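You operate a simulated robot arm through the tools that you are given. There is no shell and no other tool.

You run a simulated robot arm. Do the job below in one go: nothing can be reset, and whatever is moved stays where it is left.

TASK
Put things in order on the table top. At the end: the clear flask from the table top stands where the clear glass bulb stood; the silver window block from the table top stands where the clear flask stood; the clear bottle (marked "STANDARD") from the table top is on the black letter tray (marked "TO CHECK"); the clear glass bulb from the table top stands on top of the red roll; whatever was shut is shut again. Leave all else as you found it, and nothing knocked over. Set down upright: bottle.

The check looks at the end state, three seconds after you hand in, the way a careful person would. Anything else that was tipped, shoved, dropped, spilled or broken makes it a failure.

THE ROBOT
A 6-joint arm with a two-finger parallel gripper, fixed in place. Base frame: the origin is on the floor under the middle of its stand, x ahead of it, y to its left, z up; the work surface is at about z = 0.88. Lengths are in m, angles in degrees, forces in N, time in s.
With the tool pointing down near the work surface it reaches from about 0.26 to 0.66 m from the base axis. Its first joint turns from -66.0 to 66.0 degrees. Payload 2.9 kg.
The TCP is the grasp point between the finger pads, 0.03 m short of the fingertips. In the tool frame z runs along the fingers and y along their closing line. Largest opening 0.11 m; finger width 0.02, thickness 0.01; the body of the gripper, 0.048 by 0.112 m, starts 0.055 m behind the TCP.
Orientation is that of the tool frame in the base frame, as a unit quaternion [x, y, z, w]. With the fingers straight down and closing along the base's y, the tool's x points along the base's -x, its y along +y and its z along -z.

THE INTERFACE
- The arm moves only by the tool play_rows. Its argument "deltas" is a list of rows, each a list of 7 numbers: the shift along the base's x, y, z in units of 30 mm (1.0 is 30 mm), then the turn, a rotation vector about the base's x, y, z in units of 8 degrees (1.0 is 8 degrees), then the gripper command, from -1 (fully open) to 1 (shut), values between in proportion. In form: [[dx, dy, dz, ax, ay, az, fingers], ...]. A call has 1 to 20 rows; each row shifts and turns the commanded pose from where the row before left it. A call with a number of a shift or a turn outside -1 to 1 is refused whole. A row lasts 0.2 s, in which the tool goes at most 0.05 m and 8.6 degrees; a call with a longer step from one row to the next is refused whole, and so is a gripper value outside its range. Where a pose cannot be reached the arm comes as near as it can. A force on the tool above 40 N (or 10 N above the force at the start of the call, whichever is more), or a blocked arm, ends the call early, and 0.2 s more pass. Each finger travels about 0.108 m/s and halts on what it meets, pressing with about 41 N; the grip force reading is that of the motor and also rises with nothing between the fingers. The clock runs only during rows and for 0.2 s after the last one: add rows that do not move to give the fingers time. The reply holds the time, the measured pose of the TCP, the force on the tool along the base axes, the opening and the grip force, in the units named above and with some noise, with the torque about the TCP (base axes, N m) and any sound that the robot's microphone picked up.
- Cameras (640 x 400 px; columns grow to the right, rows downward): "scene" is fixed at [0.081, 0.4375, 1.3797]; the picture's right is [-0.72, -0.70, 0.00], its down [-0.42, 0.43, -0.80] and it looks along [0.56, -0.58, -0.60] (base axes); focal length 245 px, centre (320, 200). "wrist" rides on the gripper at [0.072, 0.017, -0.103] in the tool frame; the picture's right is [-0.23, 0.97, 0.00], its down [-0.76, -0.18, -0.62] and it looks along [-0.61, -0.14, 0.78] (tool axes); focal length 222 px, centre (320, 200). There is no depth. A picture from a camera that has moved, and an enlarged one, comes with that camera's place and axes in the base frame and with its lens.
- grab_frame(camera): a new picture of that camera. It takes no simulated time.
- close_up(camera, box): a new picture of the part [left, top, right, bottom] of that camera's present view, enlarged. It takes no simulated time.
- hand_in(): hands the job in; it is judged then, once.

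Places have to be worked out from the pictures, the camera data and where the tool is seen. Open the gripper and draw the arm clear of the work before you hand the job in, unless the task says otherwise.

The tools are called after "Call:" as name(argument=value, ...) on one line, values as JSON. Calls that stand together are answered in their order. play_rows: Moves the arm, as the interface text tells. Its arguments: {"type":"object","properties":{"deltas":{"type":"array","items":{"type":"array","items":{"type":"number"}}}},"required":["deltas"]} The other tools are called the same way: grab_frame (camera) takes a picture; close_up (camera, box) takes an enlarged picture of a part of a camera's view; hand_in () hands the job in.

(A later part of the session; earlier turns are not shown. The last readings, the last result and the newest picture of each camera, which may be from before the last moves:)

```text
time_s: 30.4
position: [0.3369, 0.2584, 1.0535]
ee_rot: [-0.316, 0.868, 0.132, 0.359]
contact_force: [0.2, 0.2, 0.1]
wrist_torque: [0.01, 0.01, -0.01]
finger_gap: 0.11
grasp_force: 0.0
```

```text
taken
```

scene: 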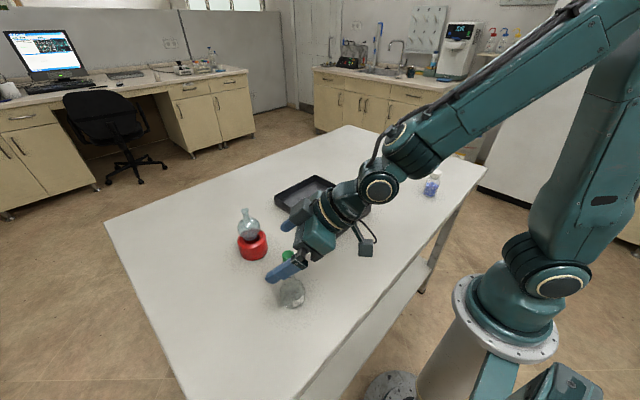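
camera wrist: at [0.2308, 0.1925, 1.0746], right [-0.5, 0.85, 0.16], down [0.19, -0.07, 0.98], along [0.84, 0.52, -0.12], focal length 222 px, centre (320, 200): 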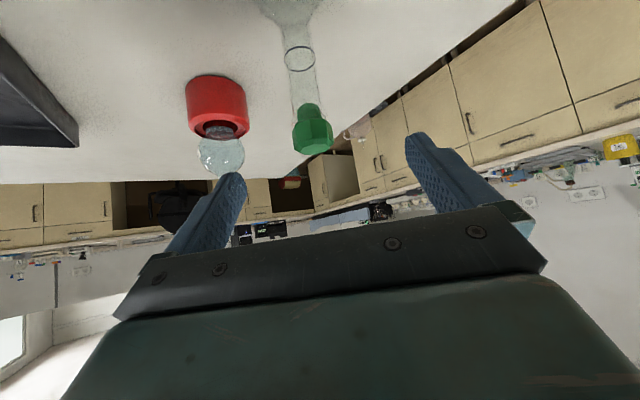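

Call:
close_up(camera="wrist", box=[240, 0, 400, 180])

Call:
close_up(camera="scene", box=[240, 210, 370, 320])

```text
2.22 times, centred on (320, 90) of wrist
camera zoom: at [0.2308, 0.1925, 1.0746], right [-0.5, 0.85, 0.16], down [0.19, -0.07, 0.98], along [0.84, 0.52, -0.12], focal length 494 px, centre (320, 444)
```

zoom: 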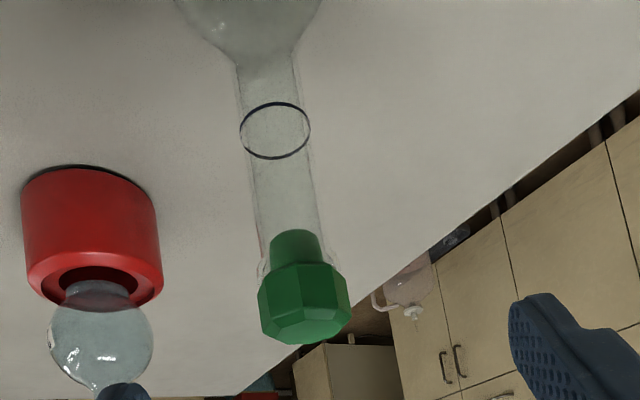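

```text
3.64 times, centred on (305, 265) of scene
camera zoom: at [0.081, 0.4375, 1.3797], right [-0.72, -0.7, 0.0], down [-0.42, 0.43, -0.8], along [0.56, -0.58, -0.6], focal length 890 px, centre (374, -36)
```

zoom: 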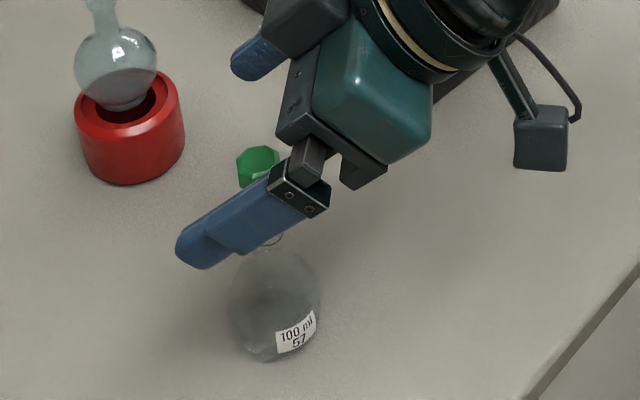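

The flask's neck runs from z of about 0.950 to 1.011, and it is centred between the fingers within 1–2 mm. I'll lower so the pads sit around the neck at z of about 0.974, still open.

Call:
play_rows(deltas=[[0, 0, -0.5, 0, 0, 0, -1], [0, 0, -0.6, 0, 0, 0, -1], [0, 0, -0.6, 0, 0, 0, -1], [0, 0, -0.6, 0, 0, 0, -1], [0, 0, -0.35, 0, 0, 0, -1], [0, 0, 0, 0, 0, 0, -1]])

Call:
grab_frame(camera="wrist")

Call:
close_up(camera="scene", box=[240, 210, 370, 320])

```text
time_s: 31.8
position: [0.3353, 0.2596, 0.9735]
ee_rot: [-0.316, 0.868, 0.131, 0.36]
contact_force: [0.0, -1.1, 0.0]
wrist_torque: [-0.01, 0.0, -0.01]
finger_gap: 0.1102
grasp_force: 0.0
```

```text
taken
camera wrist: at [0.2304, 0.1925, 0.995], right [-0.5, 0.85, 0.16], down [0.19, -0.07, 0.98], along [0.84, 0.52, -0.12], focal length 222 px, centre (320, 200)
```

wrist: 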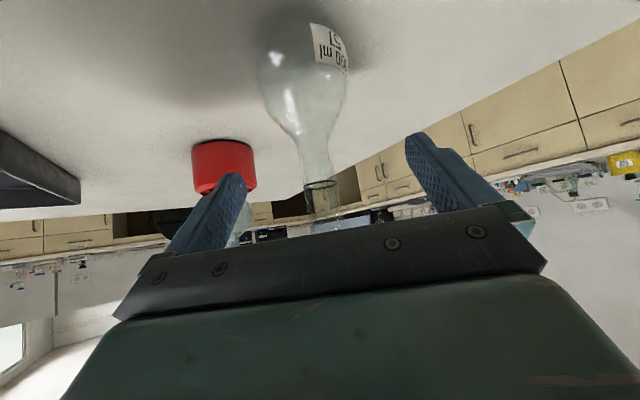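

```text
3.64 times, centred on (305, 265) of scene
camera zoom: at [0.081, 0.4375, 1.3797], right [-0.72, -0.7, 0.0], down [-0.42, 0.43, -0.8], along [0.56, -0.58, -0.6], focal length 890 px, centre (374, -36)
```

zoom: 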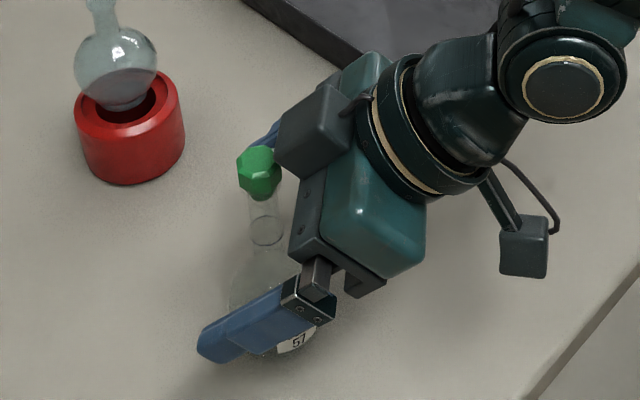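

The fingers straddle the neck at the ring mark, well below the stopper. I'll close slowly on the neck.

Call:
play_rows(deltas=[[0, 0, 0, 0, 0, 0, -0.6], [0, 0, 0, 0, 0, 0, -0.2], [0, 0, 0, 0, 0, 0, 0.2], [0, 0, 0, 0, 0, 0, 0.45], [0, 0, 0, 0, 0, 0, 0.55], [0, 0, 0, 0, 0, 0, 0.62], [0, 0, 0, 0, 0, 0, 0.66], [0, 0, 0, 0, 0, 0, 0.7], [0, 0, 0, 0, 0, 0, 0.75], [0, 0, 0, 0, 0, 0, 0.85], [0, 0, 0, 0, 0, 0, 0.95], [0, 0, 0, 0, 0, 0, 1.0]])

Call:
close_up(camera="wrist", box=[240, 60, 400, 240])

Call:
close_up(camera="scene", box=[240, 210, 370, 320])

```text
time_s: 34.4
position: [0.3365, 0.2591, 0.9742]
ee_rot: [-0.316, 0.868, 0.131, 0.36]
contact_force: [0.1, -0.2, 0.6]
wrist_torque: [-0.02, 0.0, 0.0]
finger_gap: 0.021
grasp_force: 41.1
```

```text
2.22 times, centred on (320, 150) of wrist
camera zoom: at [0.2304, 0.1925, 0.9952], right [-0.5, 0.85, 0.16], down [0.19, -0.07, 0.98], along [0.84, 0.52, -0.12], focal length 494 px, centre (320, 311)
```

zoom: 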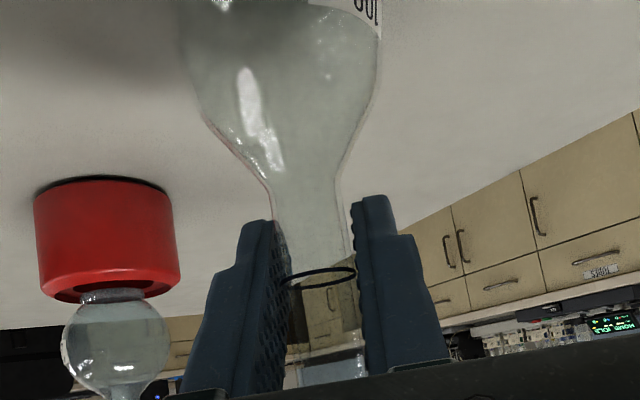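

```text
3.64 times, centred on (305, 265) of scene
camera zoom: at [0.081, 0.4375, 1.3797], right [-0.72, -0.7, 0.0], down [-0.42, 0.43, -0.8], along [0.56, -0.58, -0.6], focal length 890 px, centre (374, -36)
```

zoom: 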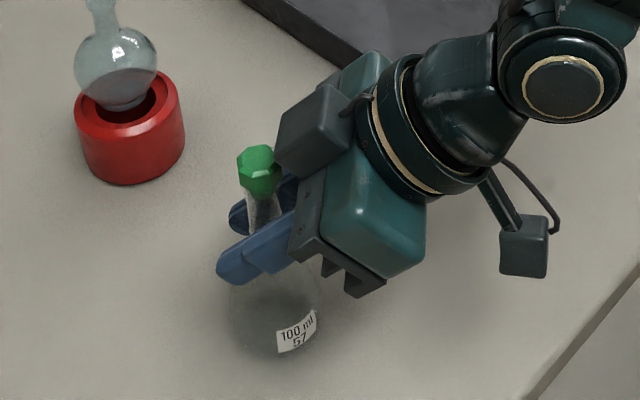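

The neck is gripped at a gap of 0.021 m, 41 N. I'll note the flask's place as about (0.336, 0.2595), lift slowly and check that it hangs straight.

Call:
play_rows(deltas=[[0, 0, 0.1, 0, 0, 0, 1], [0, 0, 0.2, 0, 0, 0, 1], [0, 0, 0.4, 0, 0, 0, 1], [0, 0, 0.5, 0, 0, 0, 1], [0, 0, 0.5, 0, 0, 0, 1], [0, 0, 0.3, 0, 0, 0, 1], [0, 0, 0, 0, 0, 0, 1]])

Call:
close_up(camera="wrist", box=[240, 0, 400, 240])

Call:
close_up(camera="scene", box=[240, 200, 370, 310])

```text
time_s: 36.0
position: [0.3345, 0.2592, 1.0339]
ee_rot: [-0.317, 0.868, 0.132, 0.359]
contact_force: [-0.1, 0.4, -1.2]
wrist_torque: [0.04, 0.0, 0.0]
finger_gap: 0.0206
grasp_force: 40.8
```

```text
1.67 times, centred on (320, 120) of wrist
camera zoom: at [0.23, 0.192, 1.0551], right [-0.5, 0.85, 0.16], down [0.19, -0.07, 0.98], along [0.84, 0.52, -0.12], focal length 370 px, centre (320, 333)
```

zoom: 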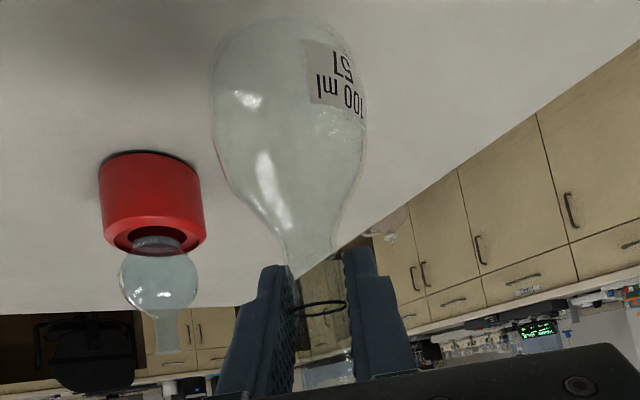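

```text
3.64 times, centred on (305, 255) of scene
camera zoom: at [0.081, 0.4375, 1.3797], right [-0.72, -0.7, 0.0], down [-0.42, 0.43, -0.8], along [0.56, -0.58, -0.6], focal length 890 px, centre (374, 0)
```

zoom: 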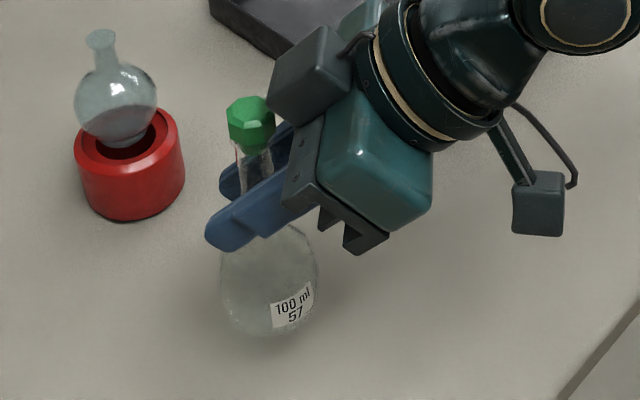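

The flask hangs upright with no slip and the stopper is on. I'll raise it to about z 1.12 and swing it across in front of the tray towards the bulb's old place, turning the tool with the arm.

Call:
play_rows(deltas=[[0, 0, 0.5, 0, 0, 0, 1], [0, 0, 0.8, 0, 0, 0, 1], [0, 0, 0.8, 0, 0, 0, 1], [0, -0.2, 0.6, 0, 0, -0.2, 1], [0.1, -0.5, 0.2, 0, 0, -0.3, 1], [0.19, -0.9, 0, 0, 0, -0.45, 1], [0.19, -0.9, 0, 0, 0, -0.45, 1], [0.19, -0.9, 0, 0, 0, -0.45, 1], [0.19, -0.9, 0, 0, 0, -0.45, 1], [0.19, -0.9, 0, 0, 0, -0.45, 1], [0.19, -0.9, 0, 0, 0, -0.45, 1], [0.19, -0.9, 0, 0, 0, -0.45, 1], [0.19, -0.9, 0, 0, 0, -0.45, 1], [0.19, -0.9, 0, 0, 0, -0.45, 1], [0.19, -0.9, 0, 0, 0, -0.45, 1], [0.19, -0.9, 0, 0, 0, -0.45, 1], [0.19, -0.9, 0, 0, 0, -0.45, 1], [0.19, -0.9, 0, 0, 0, -0.45, 1], [0.15, -0.7, 0, 0, 0, -0.45, 1], [0.1, -0.4, 0, 0, 0, -0.3, 1]])

Call:
grab_frame(camera="scene")

Call:
grab_frame(camera="wrist")

```text
time_s: 40.2
position: [0.4196, -0.1442, 1.1209]
ee_rot: [0.135, 0.914, -0.056, 0.379]
contact_force: [-0.1, 0.9, -1.5]
wrist_torque: [0.0, 0.02, -0.04]
finger_gap: 0.0205
grasp_force: 40.9
```

```text
taken
```

scene: 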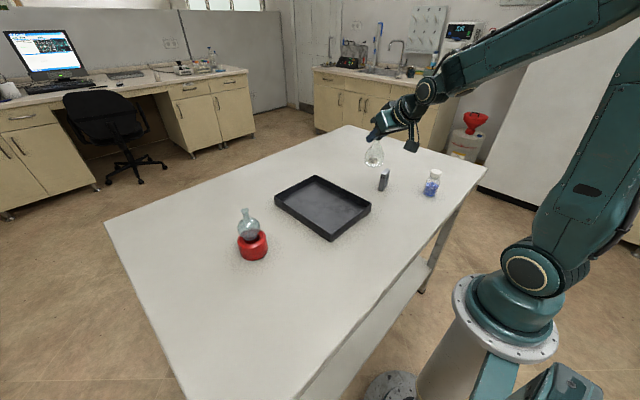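

```text
taken
camera wrist: at [0.3074, -0.0933, 1.1419], right [0.44, 0.89, 0.16], down [0.04, -0.2, 0.98], along [0.9, -0.42, -0.12], focal length 222 px, centre (320, 200)
```

wrist: 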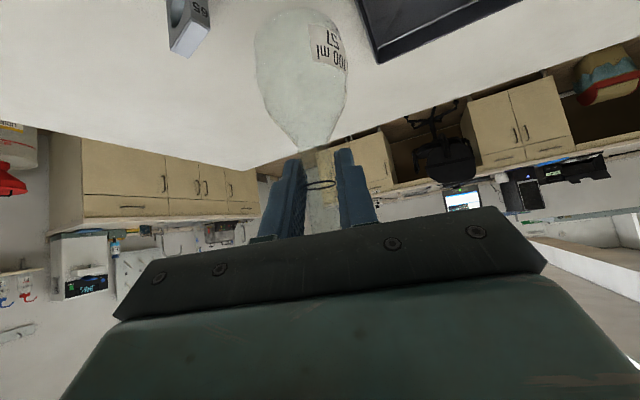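

The flask is steady. I'll continue to directly above the bulb's old place (0.494, -0.4395), still at z of about 1.12.

Call:
play_rows(deltas=[[0.1, -0.4, 0, 0, 0, -0.15, 1], [0.2, -0.8, 0, 0, 0, -0.25, 1], [0.22, -0.85, 0, 0, 0, -0.25, 1], [0.22, -0.85, 0, 0, 0, -0.25, 1], [0.22, -0.85, 0, 0, 0, -0.25, 1], [0.22, -0.85, 0, 0, 0, -0.25, 1], [0.22, -0.85, 0, 0, 0, -0.25, 1], [0.22, -0.85, 0, 0, 0, -0.25, 1], [0.22, -0.85, 0, 0, 0, -0.25, 1], [0.22, -0.85, 0, 0, 0, -0.25, 1], [0.2, -0.8, 0, 0, 0, -0.25, 1], [0.15, -0.6, 0, 0, 0, -0.25, 1], [0.07, -0.44, 0, 0, 0, -0.1, 1], [0, 0, 0, 0, 0, 0, 1]])

Call:
grab_frame(camera="scene")

Call:
grab_frame(camera="wrist")

```text
time_s: 43.2
position: [0.4926, -0.4406, 1.1211]
ee_rot: [0.322, 0.866, -0.132, 0.358]
contact_force: [-0.8, 0.2, -0.9]
wrist_torque: [0.03, -0.01, -0.04]
finger_gap: 0.0204
grasp_force: 40.8
```

```text
taken
```

scene: 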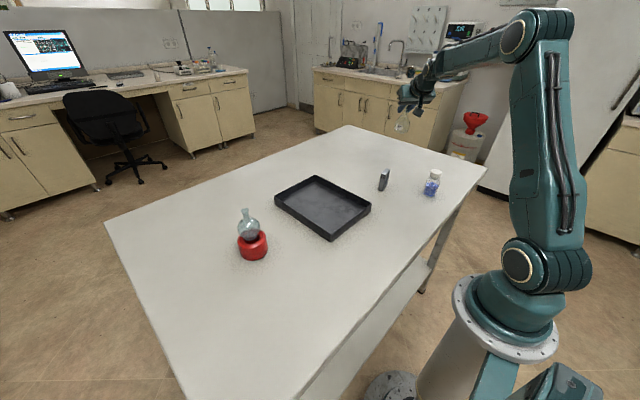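

```text
taken
camera wrist: at [0.4116, -0.3471, 1.1422], right [0.76, 0.63, 0.16], down [-0.04, -0.2, 0.98], along [0.65, -0.75, -0.12], focal length 222 px, centre (320, 200)
```

wrist: 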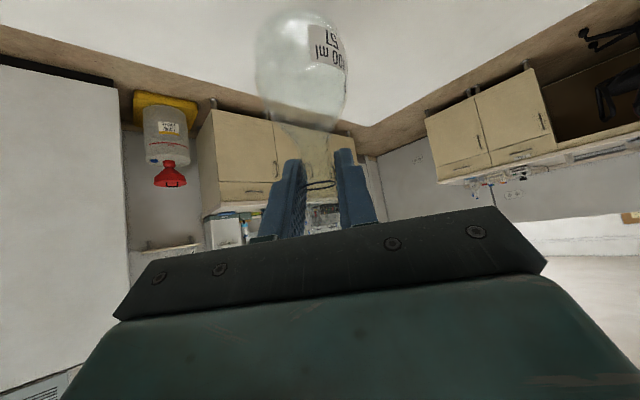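

The flask is over the target. I'll descend to about z 0.985 (flask bottom about 1 cm above the table) and inspect.

Call:
play_rows(deltas=[[0.04, 0.03, -0.3, 0, 0, 0, 1], [0, 0, -0.6, 0, 0, 0, 1], [0, 0, -0.7, 0, 0, 0, 1], [0, 0, -0.7, 0, 0, 0, 1], [0, 0, -0.7, 0, 0, 0, 1], [0, 0, -0.7, 0, 0, 0, 1], [0, 0, -0.5, 0, 0, 0, 1], [0, 0, -0.3, 0, 0, 0, 1], [0, 0, 0, 0, 0, 0, 1]])

Call:
grab_frame(camera="wrist")

Call:
close_up(camera="scene", box=[350, 95, 478, 195])

```text
time_s: 45.2
position: [0.4951, -0.4397, 0.9882]
ee_rot: [0.322, 0.866, -0.134, 0.359]
contact_force: [-0.6, -0.2, -0.9]
wrist_torque: [-0.04, -0.01, -0.01]
finger_gap: 0.0203
grasp_force: 41.3
```

```text
taken
camera wrist: at [0.4129, -0.3459, 1.0087], right [0.76, 0.63, 0.16], down [-0.04, -0.2, 0.98], along [0.65, -0.75, -0.12], focal length 222 px, centre (320, 200)
```

wrist: 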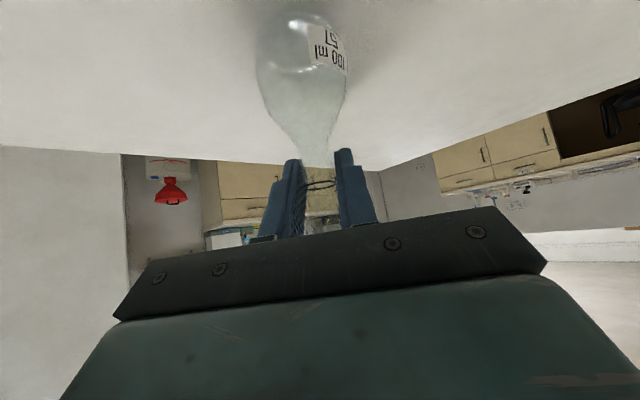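

```text
4.00 times, centred on (414, 145) of scene
camera zoom: at [0.081, 0.4375, 1.3797], right [-0.72, -0.7, 0.0], down [-0.42, 0.43, -0.8], along [0.56, -0.58, -0.6], focal length 978 px, centre (-56, 420)
```

zoom: 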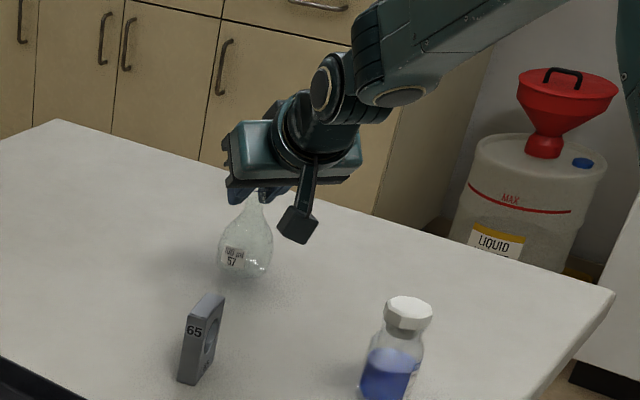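

All clear, with the flask hanging straight. I'll lower gently towards the table in small steps, watching the force.

Call:
play_rows(deltas=[[0, 0, -0.15, 0, 0, 0, 1], [0, 0, -0.15, 0, 0, 0, 1], [0, 0, -0.08, 0, 0, 0, 1], [0, 0, 0, 0, 0, 0, 1]])

```text
time_s: 46.2
position: [0.4958, -0.4395, 0.9771]
ee_rot: [0.321, 0.866, -0.133, 0.359]
contact_force: [0.1, 0.0, -0.3]
wrist_torque: [0.02, -0.01, -0.01]
finger_gap: 0.0202
grasp_force: 41.1
```

Call:
play_rows(deltas=[[0, 0, -0.06, 0, 0, 0, 1], [0, 0, 0, 0, 0, 0, 1]])

```text
time_s: 46.8
position: [0.4945, -0.4386, 0.974]
ee_rot: [0.323, 0.866, -0.134, 0.358]
contact_force: [0.3, -0.7, -0.9]
wrist_torque: [0.0, 0.03, -0.06]
finger_gap: 0.0201
grasp_force: 41.0
```

Still no contact at z 0.974, so I'll continue in 1 mm steps.

Call:
play_rows(deltas=[[0, 0, -0.04, 0, 0, 0, 1], [0, 0, 0, 0, 0, 0, 1]])

Call:
close_up(camera="scene", box=[390, 135, 430, 165])

```text
time_s: 47.4
position: [0.4951, -0.4404, 0.9741]
ee_rot: [0.322, 0.865, -0.134, 0.36]
contact_force: [-0.9, 2.8, 8.0]
wrist_torque: [0.15, 0.31, -0.08]
finger_gap: 0.0202
grasp_force: 41.1
```

```text
13.33 times, centred on (410, 150) of scene
camera zoom: at [0.0808, 0.4377, 1.3797], right [-0.72, -0.7, 0.0], down [-0.42, 0.43, -0.8], along [0.56, -0.58, -0.6], focal length 3261 px, centre (-880, 867)
```

zoom: 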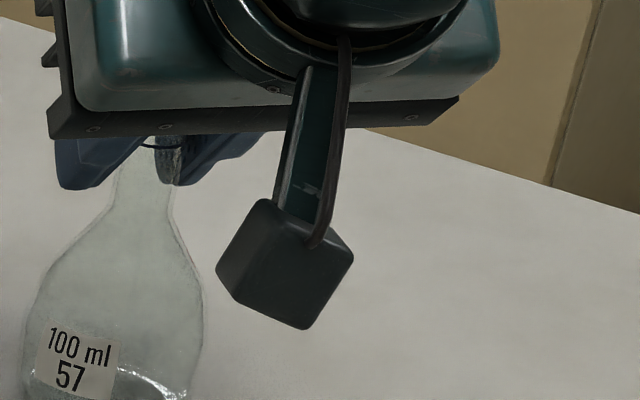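

Light 8 N contact: the flask is touching the table. I'll relieve the press a little and open slowly.

Call:
play_rows(deltas=[[0, 0, 0.02, 0, 0, 0, 0.9], [0, 0, 0, 0, 0, 0, 0.8], [0, 0, 0, 0, 0, 0, 0.72], [0, 0, 0, 0, 0, 0, 0.67], [0, 0, 0, 0, 0, 0, 0.64], [0, 0, 0, 0, 0, 0, 0.62], [0, 0, 0, 0, 0, 0, 0.6], [0, 0, 0, 0, 0, 0, 0.57], [0, 0, 0, 0, 0, 0, 0.53], [0, 0, 0, 0, 0, 0, 0.48]])

Call:
grab_frame(camera="wrist")

Call:
close_up(camera="scene", box=[370, 120, 450, 175])

```text
time_s: 49.6
position: [0.4961, -0.4385, 0.9733]
ee_rot: [0.322, 0.866, -0.134, 0.359]
contact_force: [-0.8, 0.2, 0.2]
wrist_torque: [0.01, -0.02, -0.03]
finger_gap: 0.0286
grasp_force: 0.0
```

```text
taken
camera wrist: at [0.4132, -0.3459, 0.9943], right [0.76, 0.63, 0.16], down [-0.04, -0.2, 0.98], along [0.65, -0.75, -0.12], focal length 222 px, centre (320, 200)
```

wrist: 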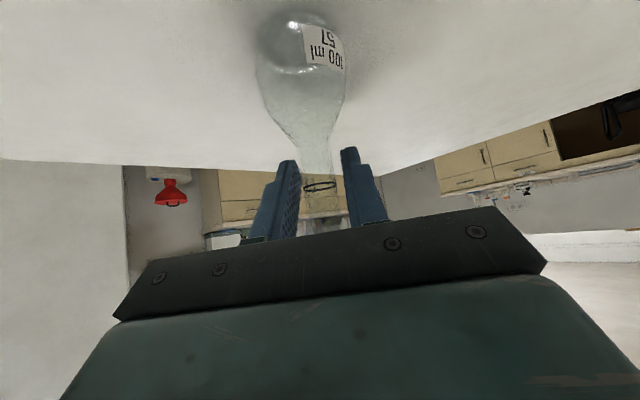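

```text
7.27 times, centred on (410, 148) of scene
camera zoom: at [0.081, 0.4375, 1.3797], right [-0.72, -0.7, 0.0], down [-0.42, 0.43, -0.8], along [0.56, -0.58, -0.6], focal length 1779 px, centre (-334, 582)
```

zoom: 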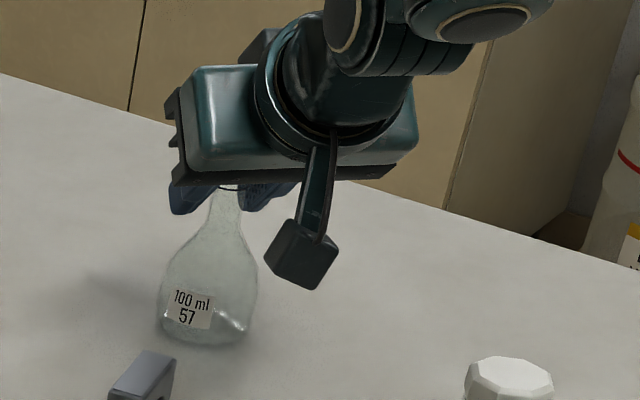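

The flask stands free. I'll open fully, then rise vertically the same way I came in.

Call:
play_rows(deltas=[[0, 0, 0, 0, 0, 0, 0.2], [0, 0, 0, 0, 0, 0, -0.2], [0, 0, 0, 0, 0, 0, -0.6], [0, 0, 0, 0, 0, 0, -1], [0, 0, 0, 0, 0, 0, -1], [0, 0, 0.3, 0, 0, 0, -1], [0, 0, 0.6, 0, 0, 0, -1], [0, 0, 0.8, 0, 0, 0, -1], [0, 0, 0.8, 0, 0, 0, -1], [0, 0, 0.8, 0, 0, 0, -1], [0, 0, 0.8, 0, 0, 0, -1], [0, 0, 0.5, 0, 0, 0, -1], [0, 0, 0, 0, 0, 0, -1]])

Call:
grab_frame(camera="scene")

Call:
close_up(camera="scene", box=[365, 130, 445, 200])

```text
time_s: 52.4
position: [0.4951, -0.439, 1.1113]
ee_rot: [0.321, 0.866, -0.132, 0.359]
contact_force: [-0.2, -0.2, 0.4]
wrist_torque: [0.0, -0.01, 0.0]
finger_gap: 0.1101
grasp_force: 0.0
```

```text
taken
```

scene: 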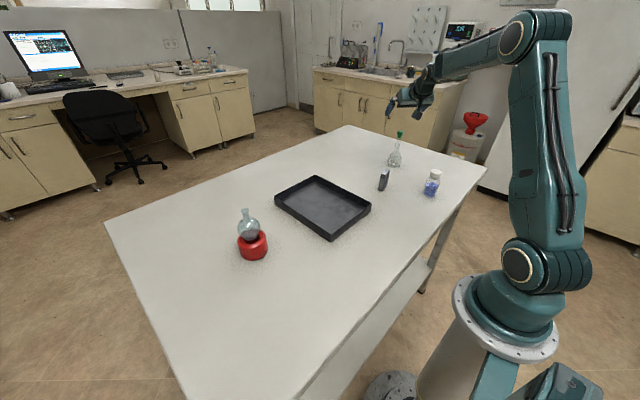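

```text
5.71 times, centred on (405, 165) of scene
camera zoom: at [0.081, 0.4375, 1.3797], right [-0.72, -0.7, 0.0], down [-0.42, 0.43, -0.8], along [0.56, -0.58, -0.6], focal length 1398 px, centre (-166, 400)
```

zoom: 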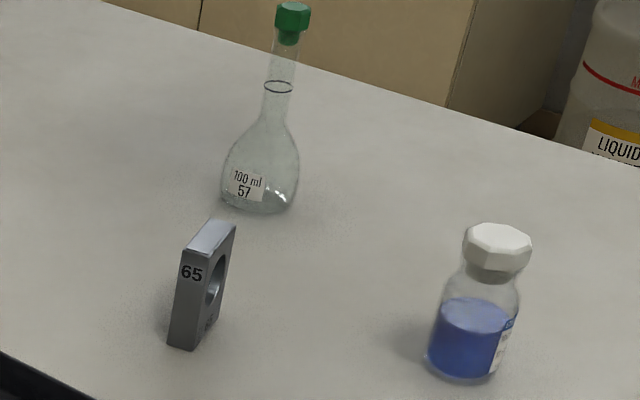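

The flask stands upright, stoppered, at the bulb's old place (measured base about (0.496, -0.440)). Next is the block: I'll bring the tool back to vertical above it and view it from above.

Call:
play_rows(deltas=[[0, 0.3, 0.5, 0.608, 0.7125, 0, -1], [-0.2, 0.6, 0.5, 0.608, 0.7125, 0, -1], [-0.3, 0.8, 0.2, 0.608, 0.7125, 0, -1], [-0.3, 0.8, 0, 0.608, 0.7125, 0, -1], [-0.3, 0.8, 0, 0.608, 0.7125, 0, -1], [-0.3, 0.8, 0, 0.608, 0.7125, 0, -1], [-0.3, 0.8, 0, 0, 0, 0, -1], [-0.3, 0.7, 0, 0, 0, 0, -1], [-0.17, 0.3, 0, 0, 0, 0, -1], [0, 0, 0, 0, 0, 0, -1]])

Call:
grab_frame(camera="wrist")

Call:
grab_frame(camera="scene")

```text
time_s: 54.6
position: [0.4295, -0.2632, 1.1459]
ee_rot: [0.347, 0.938, -0.001, 0.0]
contact_force: [0.0, 0.1, -0.8]
wrist_torque: [-0.03, 0.02, 0.0]
finger_gap: 0.1097
grasp_force: 0.0
```

```text
taken
camera wrist: at [0.3861, -0.2032, 1.2486], right [0.81, 0.59, 0.0], down [0.46, -0.63, 0.62], along [0.37, -0.51, -0.78], focal length 222 px, centre (320, 200)
```

wrist: 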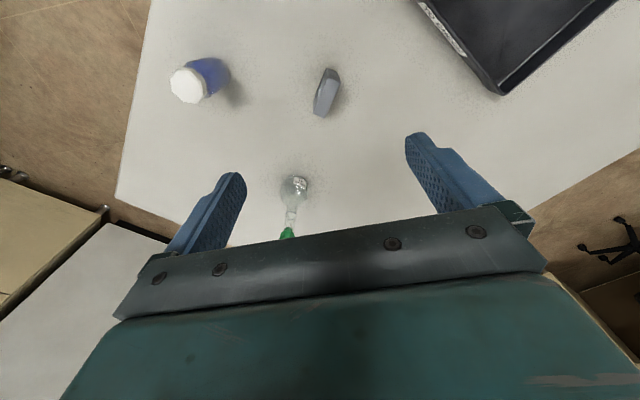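

```text
taken
```

scene: 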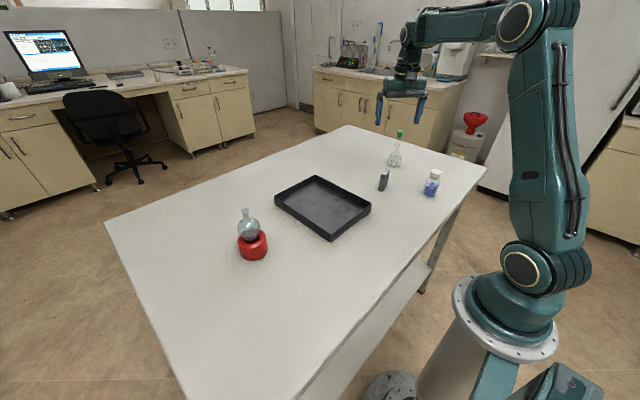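

Call:
close_up(camera="wrist", box=[290, 55, 366, 130])

Call:
close_up(camera="scene", box=[368, 160, 400, 200])

Call:
close_up(camera="wrist", box=[150, 40, 250, 120])

```text
5.33 times, centred on (328, 92) of wrist
camera zoom: at [0.3861, -0.2032, 1.2486], right [0.81, 0.59, 0.0], down [0.46, -0.63, 0.62], along [0.37, -0.51, -0.78], focal length 1185 px, centre (277, 773)
```

zoom: 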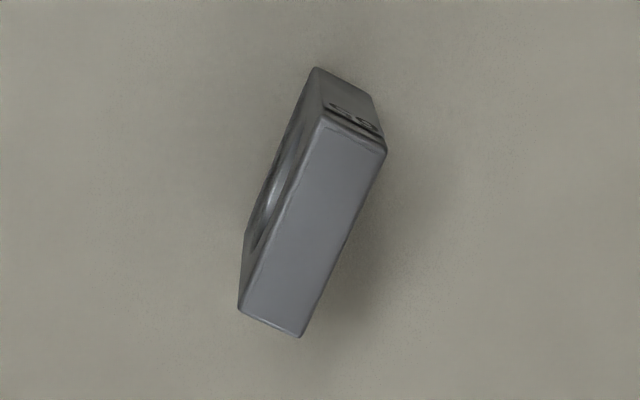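

```text
10.00 times, centred on (384, 180) of scene
camera zoom: at [0.081, 0.4375, 1.3797], right [-0.72, -0.7, 0.0], down [-0.42, 0.43, -0.8], along [0.56, -0.58, -0.6], focal length 2446 px, centre (-320, 400)
```

zoom: 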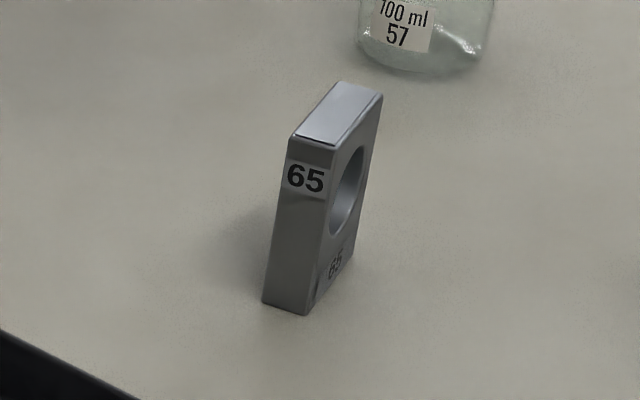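

```text
5.00 times, centred on (200, 80) of wrist
camera zoom: at [0.3861, -0.2032, 1.2486], right [0.81, 0.59, 0.0], down [0.46, -0.63, 0.62], along [0.37, -0.51, -0.78], focal length 1111 px, centre (920, 800)
```

zoom: 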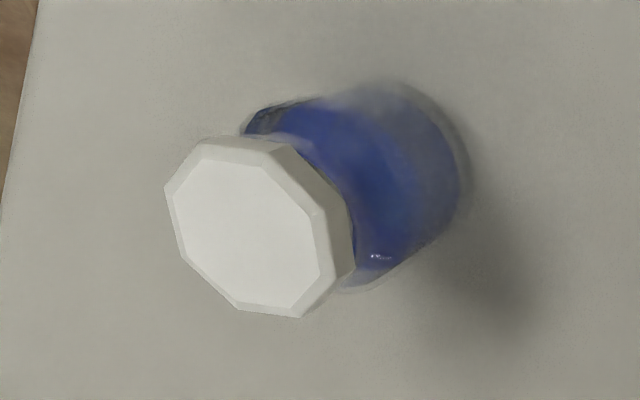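

The block is 0.016 × 0.046 × 0.069 m, centred at about (0.437, -0.260), with its long side along about 101°. I'll yaw the tool to +11° so it closes across the 46 mm width, coming down to z of about 1.02 above it.

Call:
play_rows(deltas=[[0.05, 0.02, -0.4, 0, 0, 0.8, -1], [0.05, 0.02, -0.6, 0, 0, 0.95, -1], [0.05, 0.02, -0.7, 0, 0, 0.95, -1], [0.05, 0.02, -0.7, 0, 0, 0.95, -1], [0.05, 0.02, -0.7, 0, 0, 0.95, -1], [0, 0, -0.6, 0, 0, 0.95, -1], [0, 0, -0.4, 0, 0, 0.9, -1], [0, 0, 0, 0, 0, 0, -1]])

Call:
grab_frame(camera="wrist")

Call:
close_up(camera="wrist", box=[256, 70, 384, 200])

```text
time_s: 56.4
position: [0.4368, -0.2616, 1.0242]
ee_rot: [-0.096, 0.995, -0.001, 0.0]
contact_force: [0.3, 0.2, 0.4]
wrist_torque: [-0.02, 0.02, 0.01]
finger_gap: 0.1099
grasp_force: 0.1
```

```text
taken
camera wrist: at [0.3636, -0.2583, 1.1255], right [0.04, 1.0, 0.0], down [0.78, -0.03, 0.62], along [0.62, -0.03, -0.78], focal length 222 px, centre (320, 200)
```

wrist: 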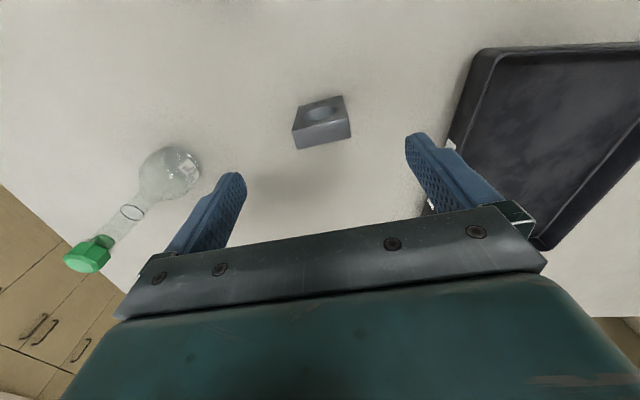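

```text
3.08 times, centred on (320, 135) of wrist
camera zoom: at [0.3636, -0.2583, 1.1255], right [0.04, 1.0, 0.0], down [0.78, -0.03, 0.62], along [0.62, -0.03, -0.78], focal length 684 px, centre (320, 400)
```

zoom: 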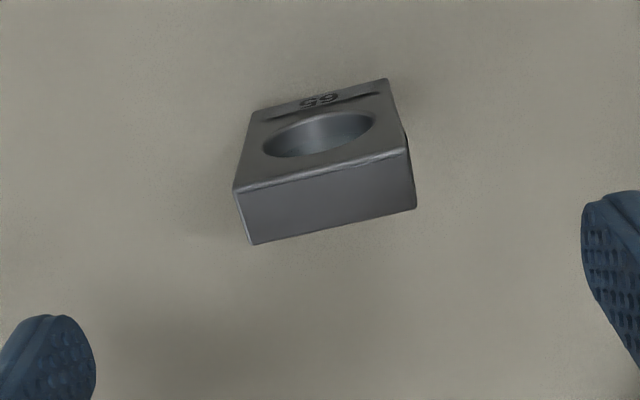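

The block's centre is confirmed at (0.436, -0.260) with its width along 102°, and the fingers are aligned. I'll descend to z of about 0.926 with the fingers either side.

Call:
play_rows(deltas=[[-0.03, 0.05, -0.4, 0, 0, 0.1, -1], [0, 0, -0.7, 0, 0, 0, -1], [0, 0, -0.7, 0, 0, 0, -1], [0, 0, -0.7, 0, 0, 0, -1], [0, 0, -0.5, 0, 0, 0, -1], [0, 0, -0.25, 0, 0, 0, -1], [0, 0, 0, 0, 0, 0, -1]])

Call:
grab_frame(camera="wrist")

```text
time_s: 58.0
position: [0.4374, -0.259, 0.9257]
ee_rot: [-0.101, 0.995, -0.002, 0.0]
contact_force: [-0.5, 0.0, -0.3]
wrist_torque: [0.0, 0.01, 0.02]
finger_gap: 0.1101
grasp_force: 0.1
```

```text
taken
camera wrist: at [0.363, -0.257, 1.0281], right [0.03, 1.0, 0.0], down [0.78, -0.02, 0.62], along [0.62, -0.02, -0.78], focal length 222 px, centre (320, 200)
```

wrist: 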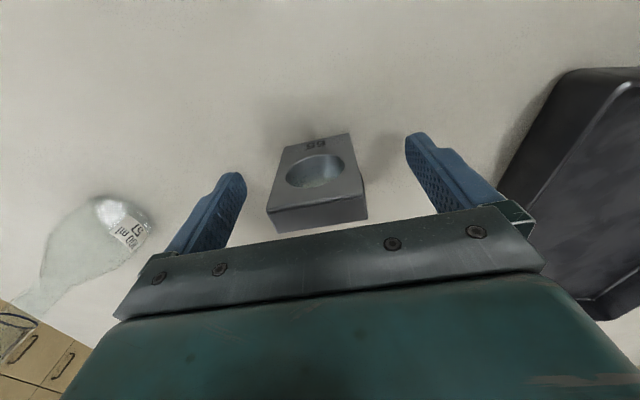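

The block sits squarely between the fingers. I'll close slowly on it.

Call:
play_rows(deltas=[[0, 0, 0, 0, 0, 0, -0.6], [0, 0, 0, 0, 0, 0, -0.3], [0, 0, 0, 0, 0, 0, -0.05], [0, 0, 0, 0, 0, 0, 0.05], [0, 0, 0, 0, 0, 0, 0.12], [0, 0, 0, 0, 0, 0, 0.17], [0, 0, 0, 0, 0, 0, 0.22], [0, 0, 0, 0, 0, 0, 0.35], [0, 0, 0, 0, 0, 0, 0.5], [0, 0, 0, 0, 0, 0, 0.6]])

Call:
grab_frame(camera="wrist")

```text
time_s: 60.2
position: [0.4366, -0.2597, 0.9258]
ee_rot: [-0.102, 0.995, -0.002, 0.0]
contact_force: [-0.1, 1.4, 1.3]
wrist_torque: [0.05, -0.01, 0.02]
finger_gap: 0.0473
grasp_force: 40.9
```

```text
taken
camera wrist: at [0.363, -0.257, 1.0283], right [0.03, 1.0, 0.0], down [0.78, -0.02, 0.62], along [0.62, -0.02, -0.78], focal length 222 px, centre (320, 200)
```

wrist: 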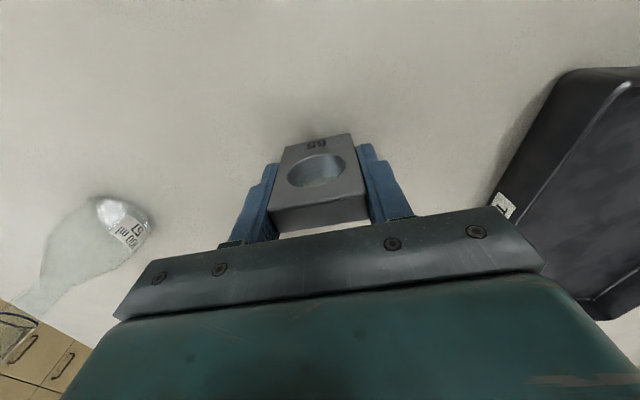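

The block is held firmly at a gap of 0.0473 m. I'll lift it and carry it towards the flask's old place at about z 1.08, above the tray's near edge.

Call:
play_rows(deltas=[[0, 0, 0.2, 0, 0, 0, 0.6], [0, 0, 0.6, 0, 0, 0, 0.6], [0, 0, 0.9, 0, 0, 0, 0.6], [0, 0, 0.9, 0, 0, 0, 0.6], [-0.1, 0.5, 0.9, 0, 0, 0, 0.6], [-0.15, 0.8, 0.8, 0, 0, 0, 0.6], [-0.19, 0.95, 0.6, 0, 0, 0, 0.6], [-0.19, 0.95, 0.2, 0, 0, 0, 0.6], [-0.19, 0.95, 0, 0, 0, 0, 0.6], [-0.19, 0.95, 0, 0, 0, 0, 0.6], [-0.19, 0.95, 0, 0, 0, 0, 0.6], [-0.19, 0.95, 0, 0, 0, 0, 0.6], [-0.19, 0.95, 0, 0, 0, 0, 0.6], [-0.19, 0.95, 0, 0, 0, 0, 0.6], [-0.19, 0.95, 0, 0, 0, 0, 0.6], [-0.19, 0.95, 0, 0, 0, 0, 0.6], [-0.19, 0.95, 0, 0, 0, 0, 0.6], [-0.19, 0.95, 0, 0, 0, 0, 0.6], [-0.19, 0.95, 0, 0, 0, 0, 0.6], [-0.15, 0.8, 0, 0, 0, 0, 0.6]])

Call:
grab_frame(camera="wrist")

Call:
grab_frame(camera="scene")

```text
time_s: 64.4
position: [0.35, 0.1752, 1.0773]
ee_rot: [-0.101, 0.995, -0.001, 0.0]
contact_force: [0.7, -0.1, -0.4]
wrist_torque: [0.01, 0.02, 0.0]
finger_gap: 0.0476
grasp_force: 41.0
```

```text
taken
camera wrist: at [0.2759, 0.1784, 1.1807], right [0.03, 1.0, 0.0], down [0.78, -0.02, 0.62], along [0.62, -0.02, -0.78], focal length 222 px, centre (320, 200)
```

wrist: 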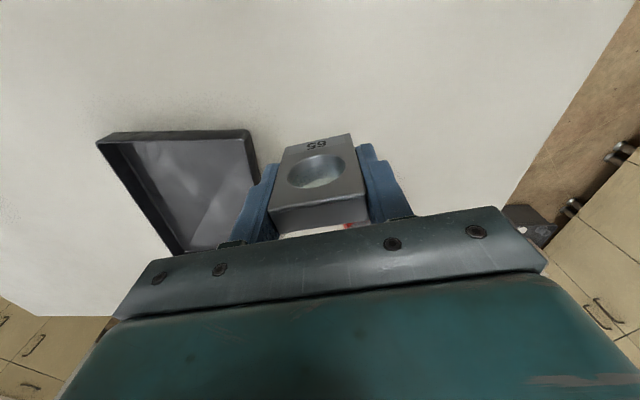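

```text
taken
```

scene: 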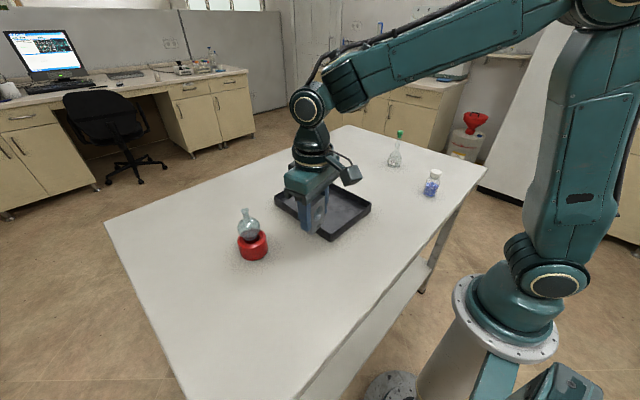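

The block is held level. The flask's old place was about (0.337, 0.260); I'll move there and descend to about 1 cm above the table.

Call:
play_rows(deltas=[[-0.1, 0.7, 0, 0, 0, 0, 0.6], [-0.12, 0.8, 0, 0, 0, 0, 0.6], [-0.12, 0.8, 0, 0, 0, 0, 0.6], [-0.09, 0.43, 0, 0, 0, 0, 0.6], [0, 0, -0.4, 0, 0, 0, 0.6], [0, 0, -0.8, 0, 0, 0, 0.6], [0, 0, -0.9, 0, 0, 0, 0.6], [0, 0, -0.9, 0, 0, 0, 0.6], [0, 0, -0.8, 0, 0, 0, 0.6], [0, 0, -0.5, 0, 0, 0, 0.6], [0, 0, -0.3, 0, 0, 0, 0.6], [0, 0, 0, 0, 0, 0, 0.6]])

Call:
close_up(camera="scene", box=[240, 220, 368, 310])

Call:
grab_frame(camera="wrist")

```text
time_s: 67.0
position: [0.3376, 0.2562, 0.9407]
ee_rot: [-0.102, 0.995, -0.002, 0.001]
contact_force: [0.1, 0.0, -0.9]
wrist_torque: [0.0, 0.04, 0.0]
finger_gap: 0.0477
grasp_force: 41.1
```

```text
4.44 times, centred on (304, 265) of scene
camera zoom: at [0.081, 0.4375, 1.3797], right [-0.72, -0.7, 0.0], down [-0.42, 0.43, -0.8], along [0.56, -0.58, -0.6], focal length 1087 px, centre (391, -89)
```

zoom: 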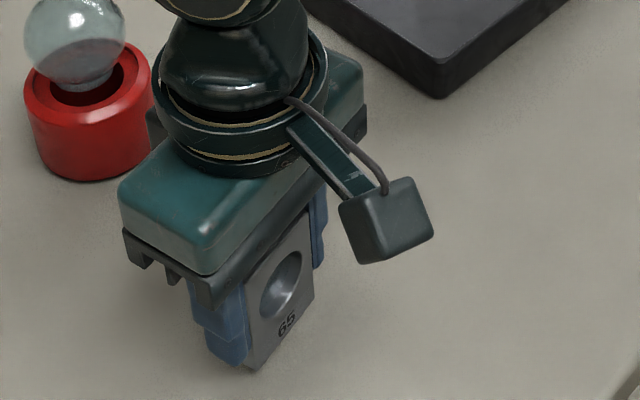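

```text
taken
camera wrist: at [0.2649, 0.2588, 1.0441], right [0.03, 1.0, 0.0], down [0.78, -0.02, 0.62], along [0.62, -0.02, -0.78], focal length 222 px, centre (320, 200)
```

wrist: 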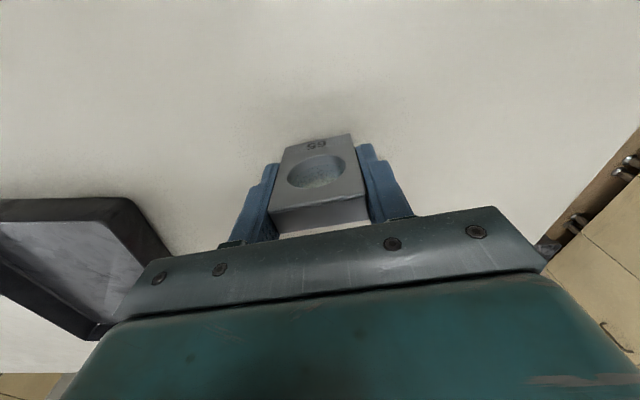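

A fine correction of +4 mm in y, then I'll lower gently towards the contact height (about 0.926).

Call:
play_rows(deltas=[[0, 0.13, 0, 0, 0, 0, 0.6], [0, 0, -0.2, 0, 0, 0, 0.6], [0, 0, -0.2, 0, 0, 0, 0.6], [0, 0, 0, 0, 0, 0, 0.6]])

```text
time_s: 68.0
position: [0.3385, 0.2618, 0.9292]
ee_rot: [-0.101, 0.995, -0.002, 0.0]
contact_force: [0.3, 0.5, -1.1]
wrist_torque: [-0.02, 0.02, 0.0]
finger_gap: 0.0475
grasp_force: 41.1
```

Call:
play_rows(deltas=[[0, 0, -0.07, 0, 0, 0, 0.6], [0, 0, 0, 0, 0, 0, 0.6]])

```text
time_s: 68.6
position: [0.3383, 0.2611, 0.927]
ee_rot: [-0.102, 0.995, -0.002, 0.0]
contact_force: [-0.5, -0.8, -0.7]
wrist_torque: [-0.05, -0.02, -0.02]
finger_gap: 0.0473
grasp_force: 41.4
```

No contact yet at z 0.927, so another 1–2 mm down.

Call:
play_rows(deltas=[[0, 0, -0.04, 0, 0, 0, 0.6], [0, 0, 0, 0, 0, 0, 0.6]])

```text
time_s: 69.2
position: [0.3379, 0.2604, 0.9253]
ee_rot: [-0.102, 0.995, -0.002, 0.001]
contact_force: [0.7, -0.3, -0.1]
wrist_torque: [0.0, -0.02, -0.01]
finger_gap: 0.0473
grasp_force: 40.8
```

Call:
play_rows(deltas=[[0, 0, -0.04, 0, 0, 0, 0.6], [0, 0, 0, 0, 0, 0, 0.6]])

```text
time_s: 69.8
position: [0.3381, 0.2616, 0.9262]
ee_rot: [-0.101, 0.995, -0.002, 0.002]
contact_force: [-1.8, -4.7, 17.2]
wrist_torque: [0.14, 0.22, 0.03]
finger_gap: 0.0475
grasp_force: 40.7
```

Contact at 17 N: the block is on the table. I'll relieve slightly and open slowly.

Call:
play_rows(deltas=[[0, 0, 0.04, 0, 0, 0, 0.5], [0, 0, 0, 0, 0, 0, 0.35], [0, 0, 0, 0, 0, 0, 0.25], [0, 0, 0, 0, 0, 0, 0.18], [0, 0, 0, 0, 0, 0, 0.15], [0, 0, 0, 0, 0, 0, 0.13], [0, 0, 0, 0, 0, 0, 0.11], [0, 0, 0, 0, 0, 0, 0.08], [0, 0, 0, 0, 0, 0, 0.03], [0, 0, 0, 0, 0, 0, -0.05]])

Call:
grab_frame(camera="wrist")

Call:
close_up(camera="scene", box=[240, 230, 368, 320])

```text
time_s: 72.0
position: [0.3371, 0.2615, 0.9257]
ee_rot: [-0.101, 0.995, -0.001, -0.001]
contact_force: [-0.8, -0.1, 0.0]
wrist_torque: [0.03, -0.01, -0.01]
finger_gap: 0.0577
grasp_force: 0.1
```

```text
taken
camera wrist: at [0.2639, 0.263, 1.0282], right [0.03, 1.0, 0.0], down [0.78, -0.02, 0.62], along [0.62, -0.02, -0.78], focal length 222 px, centre (320, 200)
```

wrist: 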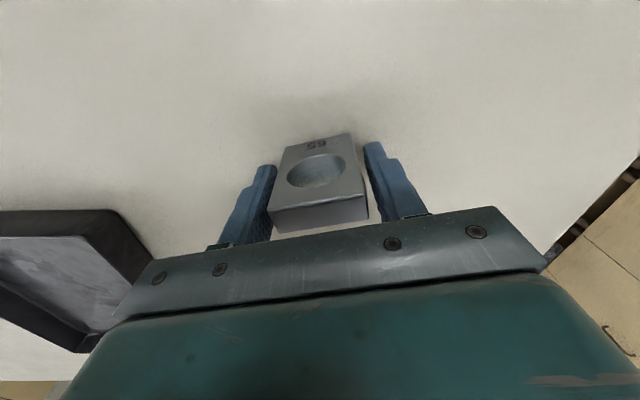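

```text
4.44 times, centred on (304, 275) of scene
camera zoom: at [0.081, 0.4375, 1.3797], right [-0.72, -0.7, 0.0], down [-0.42, 0.43, -0.8], along [0.56, -0.58, -0.6], focal length 1087 px, centre (391, -133)
```

zoom: 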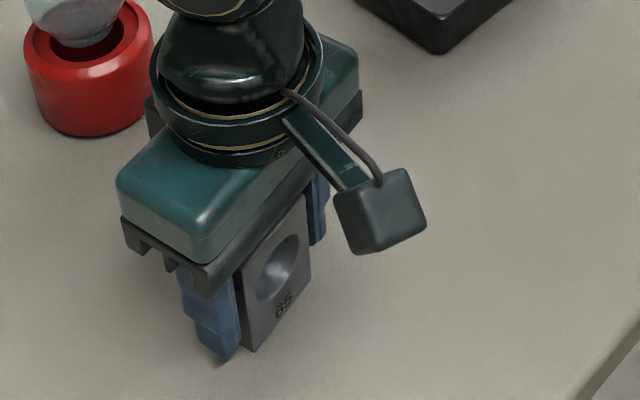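

The block stands free. I'll open fully and rise straight up.

Call:
play_rows(deltas=[[0, 0, 0, 0, 0, 0, -0.2], [0, 0, 0, 0, 0, 0, -0.5], [0, 0, 0, 0, 0, 0, -0.9], [0, 0, 0, 0, 0, 0, -1], [0, 0, 0.3, 0, 0, 0, -1], [0, 0, 0.6, 0, 0, 0, -1], [0, 0, 0.9, 0, 0, 0, -1], [0, 0, 1, 0, 0, 0, -1], [0, 0, 1, 0, 0, 0, -1], [0, 0, 1, 0, 0, 0, -1], [0, 0, 0.7, 0, 0, 0, -1], [0, 0, 0, 0, 0, 0, -1]])

Call:
grab_frame(camera="wrist")

Call:
grab_frame(camera="scene")

```text
time_s: 74.6
position: [0.3382, 0.2595, 1.0902]
ee_rot: [-0.102, 0.995, -0.001, 0.0]
contact_force: [-0.1, 0.1, 0.5]
wrist_torque: [0.01, 0.01, 0.01]
finger_gap: 0.1101
grasp_force: 0.0
```

```text
taken
camera wrist: at [0.2649, 0.2614, 1.1934], right [0.03, 1.0, 0.0], down [0.78, -0.02, 0.62], along [0.62, -0.02, -0.78], focal length 222 px, centre (320, 200)
```

wrist: 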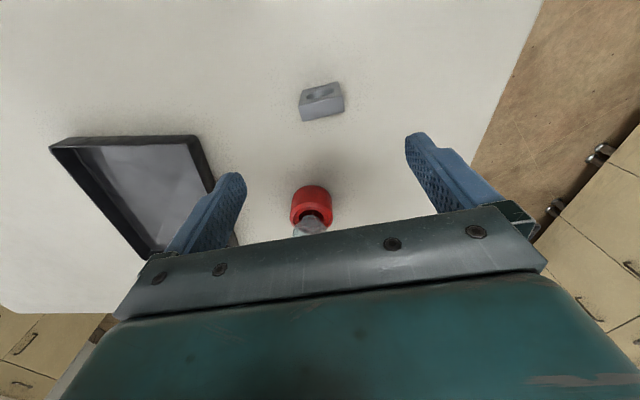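

```text
taken
```

scene: 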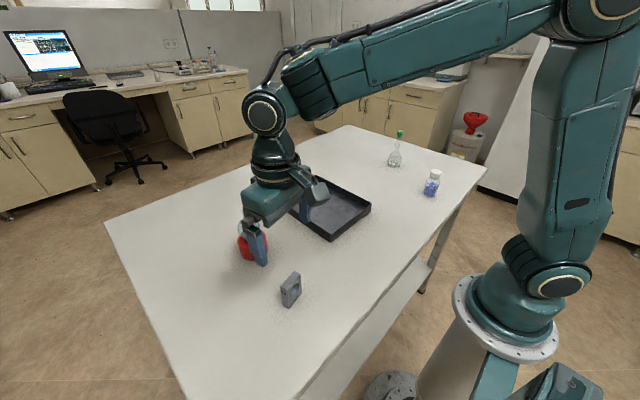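

The block stands upright at the flask's old place. Last is the bottle: I'll travel back across at z of about 1.1 to a point above it and look.

Call:
play_rows(deltas=[[0.05, -0.5, 0.2, 0, 0, -0.1, -1], [0.05, -0.9, 0.1, 0, 0, -0.15, -1], [0.05, -1, 0, 0, 0, -0.15, -1], [0.05, -1, 0, 0, 0, -0.15, -1], [0.05, -1, 0, 0, 0, -0.15, -1], [0.05, -1, 0, 0, 0, -0.15, -1], [0.05, -1, 0, 0, 0, -0.15, -1], [0.05, -1, 0, 0, 0, -0.15, -1], [0.05, -1, 0, 0, 0, -0.15, -1], [0.05, -1, 0, 0, 0, -0.15, -1], [-0.1, -1, 0, 0, 0, 0, -1], [-0.15, -1, 0, 0, 0, 0, -1], [-0.2, -1, 0, 0, 0, 0, -1], [-0.2, -1, 0, 0, 0, 0, -1], [-0.25, -1, 0, 0, 0, 0, -1], [-0.25, -1, 0, 0, 0, 0, -1], [-0.25, -1, 0, 0, 0, 0, -1], [-0.25, -1, 0, 0, 0, 0, -1], [-0.2, -0.9, 0, 0, 0, 0, -1], [-0.05, -0.5, 0, 0, 0, 0, -1]])

Call:
grab_frame(camera="wrist")

Call:
grab_frame(camera="scene")

```text
time_s: 78.8
position: [0.2936, -0.3031, 1.0994]
ee_rot: [-0.001, 1.0, -0.002, 0.0]
contact_force: [0.4, 0.2, 0.2]
wrist_torque: [-0.01, 0.02, -0.01]
finger_gap: 0.11
grasp_force: 0.1
```

```text
taken
camera wrist: at [0.2229, -0.2852, 1.2025], right [0.23, 0.97, 0.0], down [0.76, -0.17, 0.62], along [0.61, -0.14, -0.78], focal length 222 px, centre (320, 200)
```

wrist: 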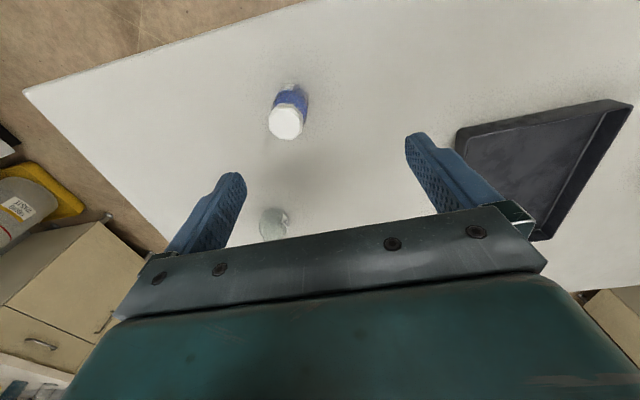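

```text
taken
```

scene: 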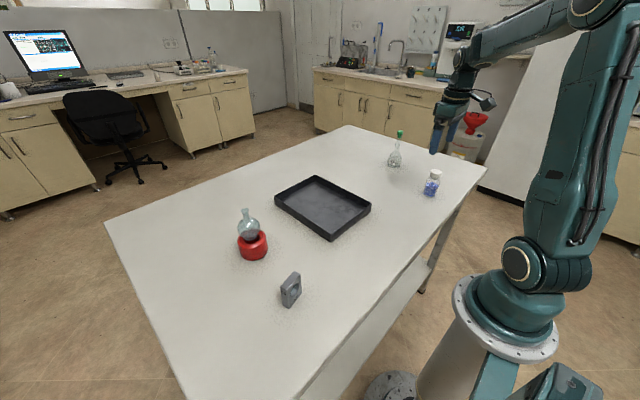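

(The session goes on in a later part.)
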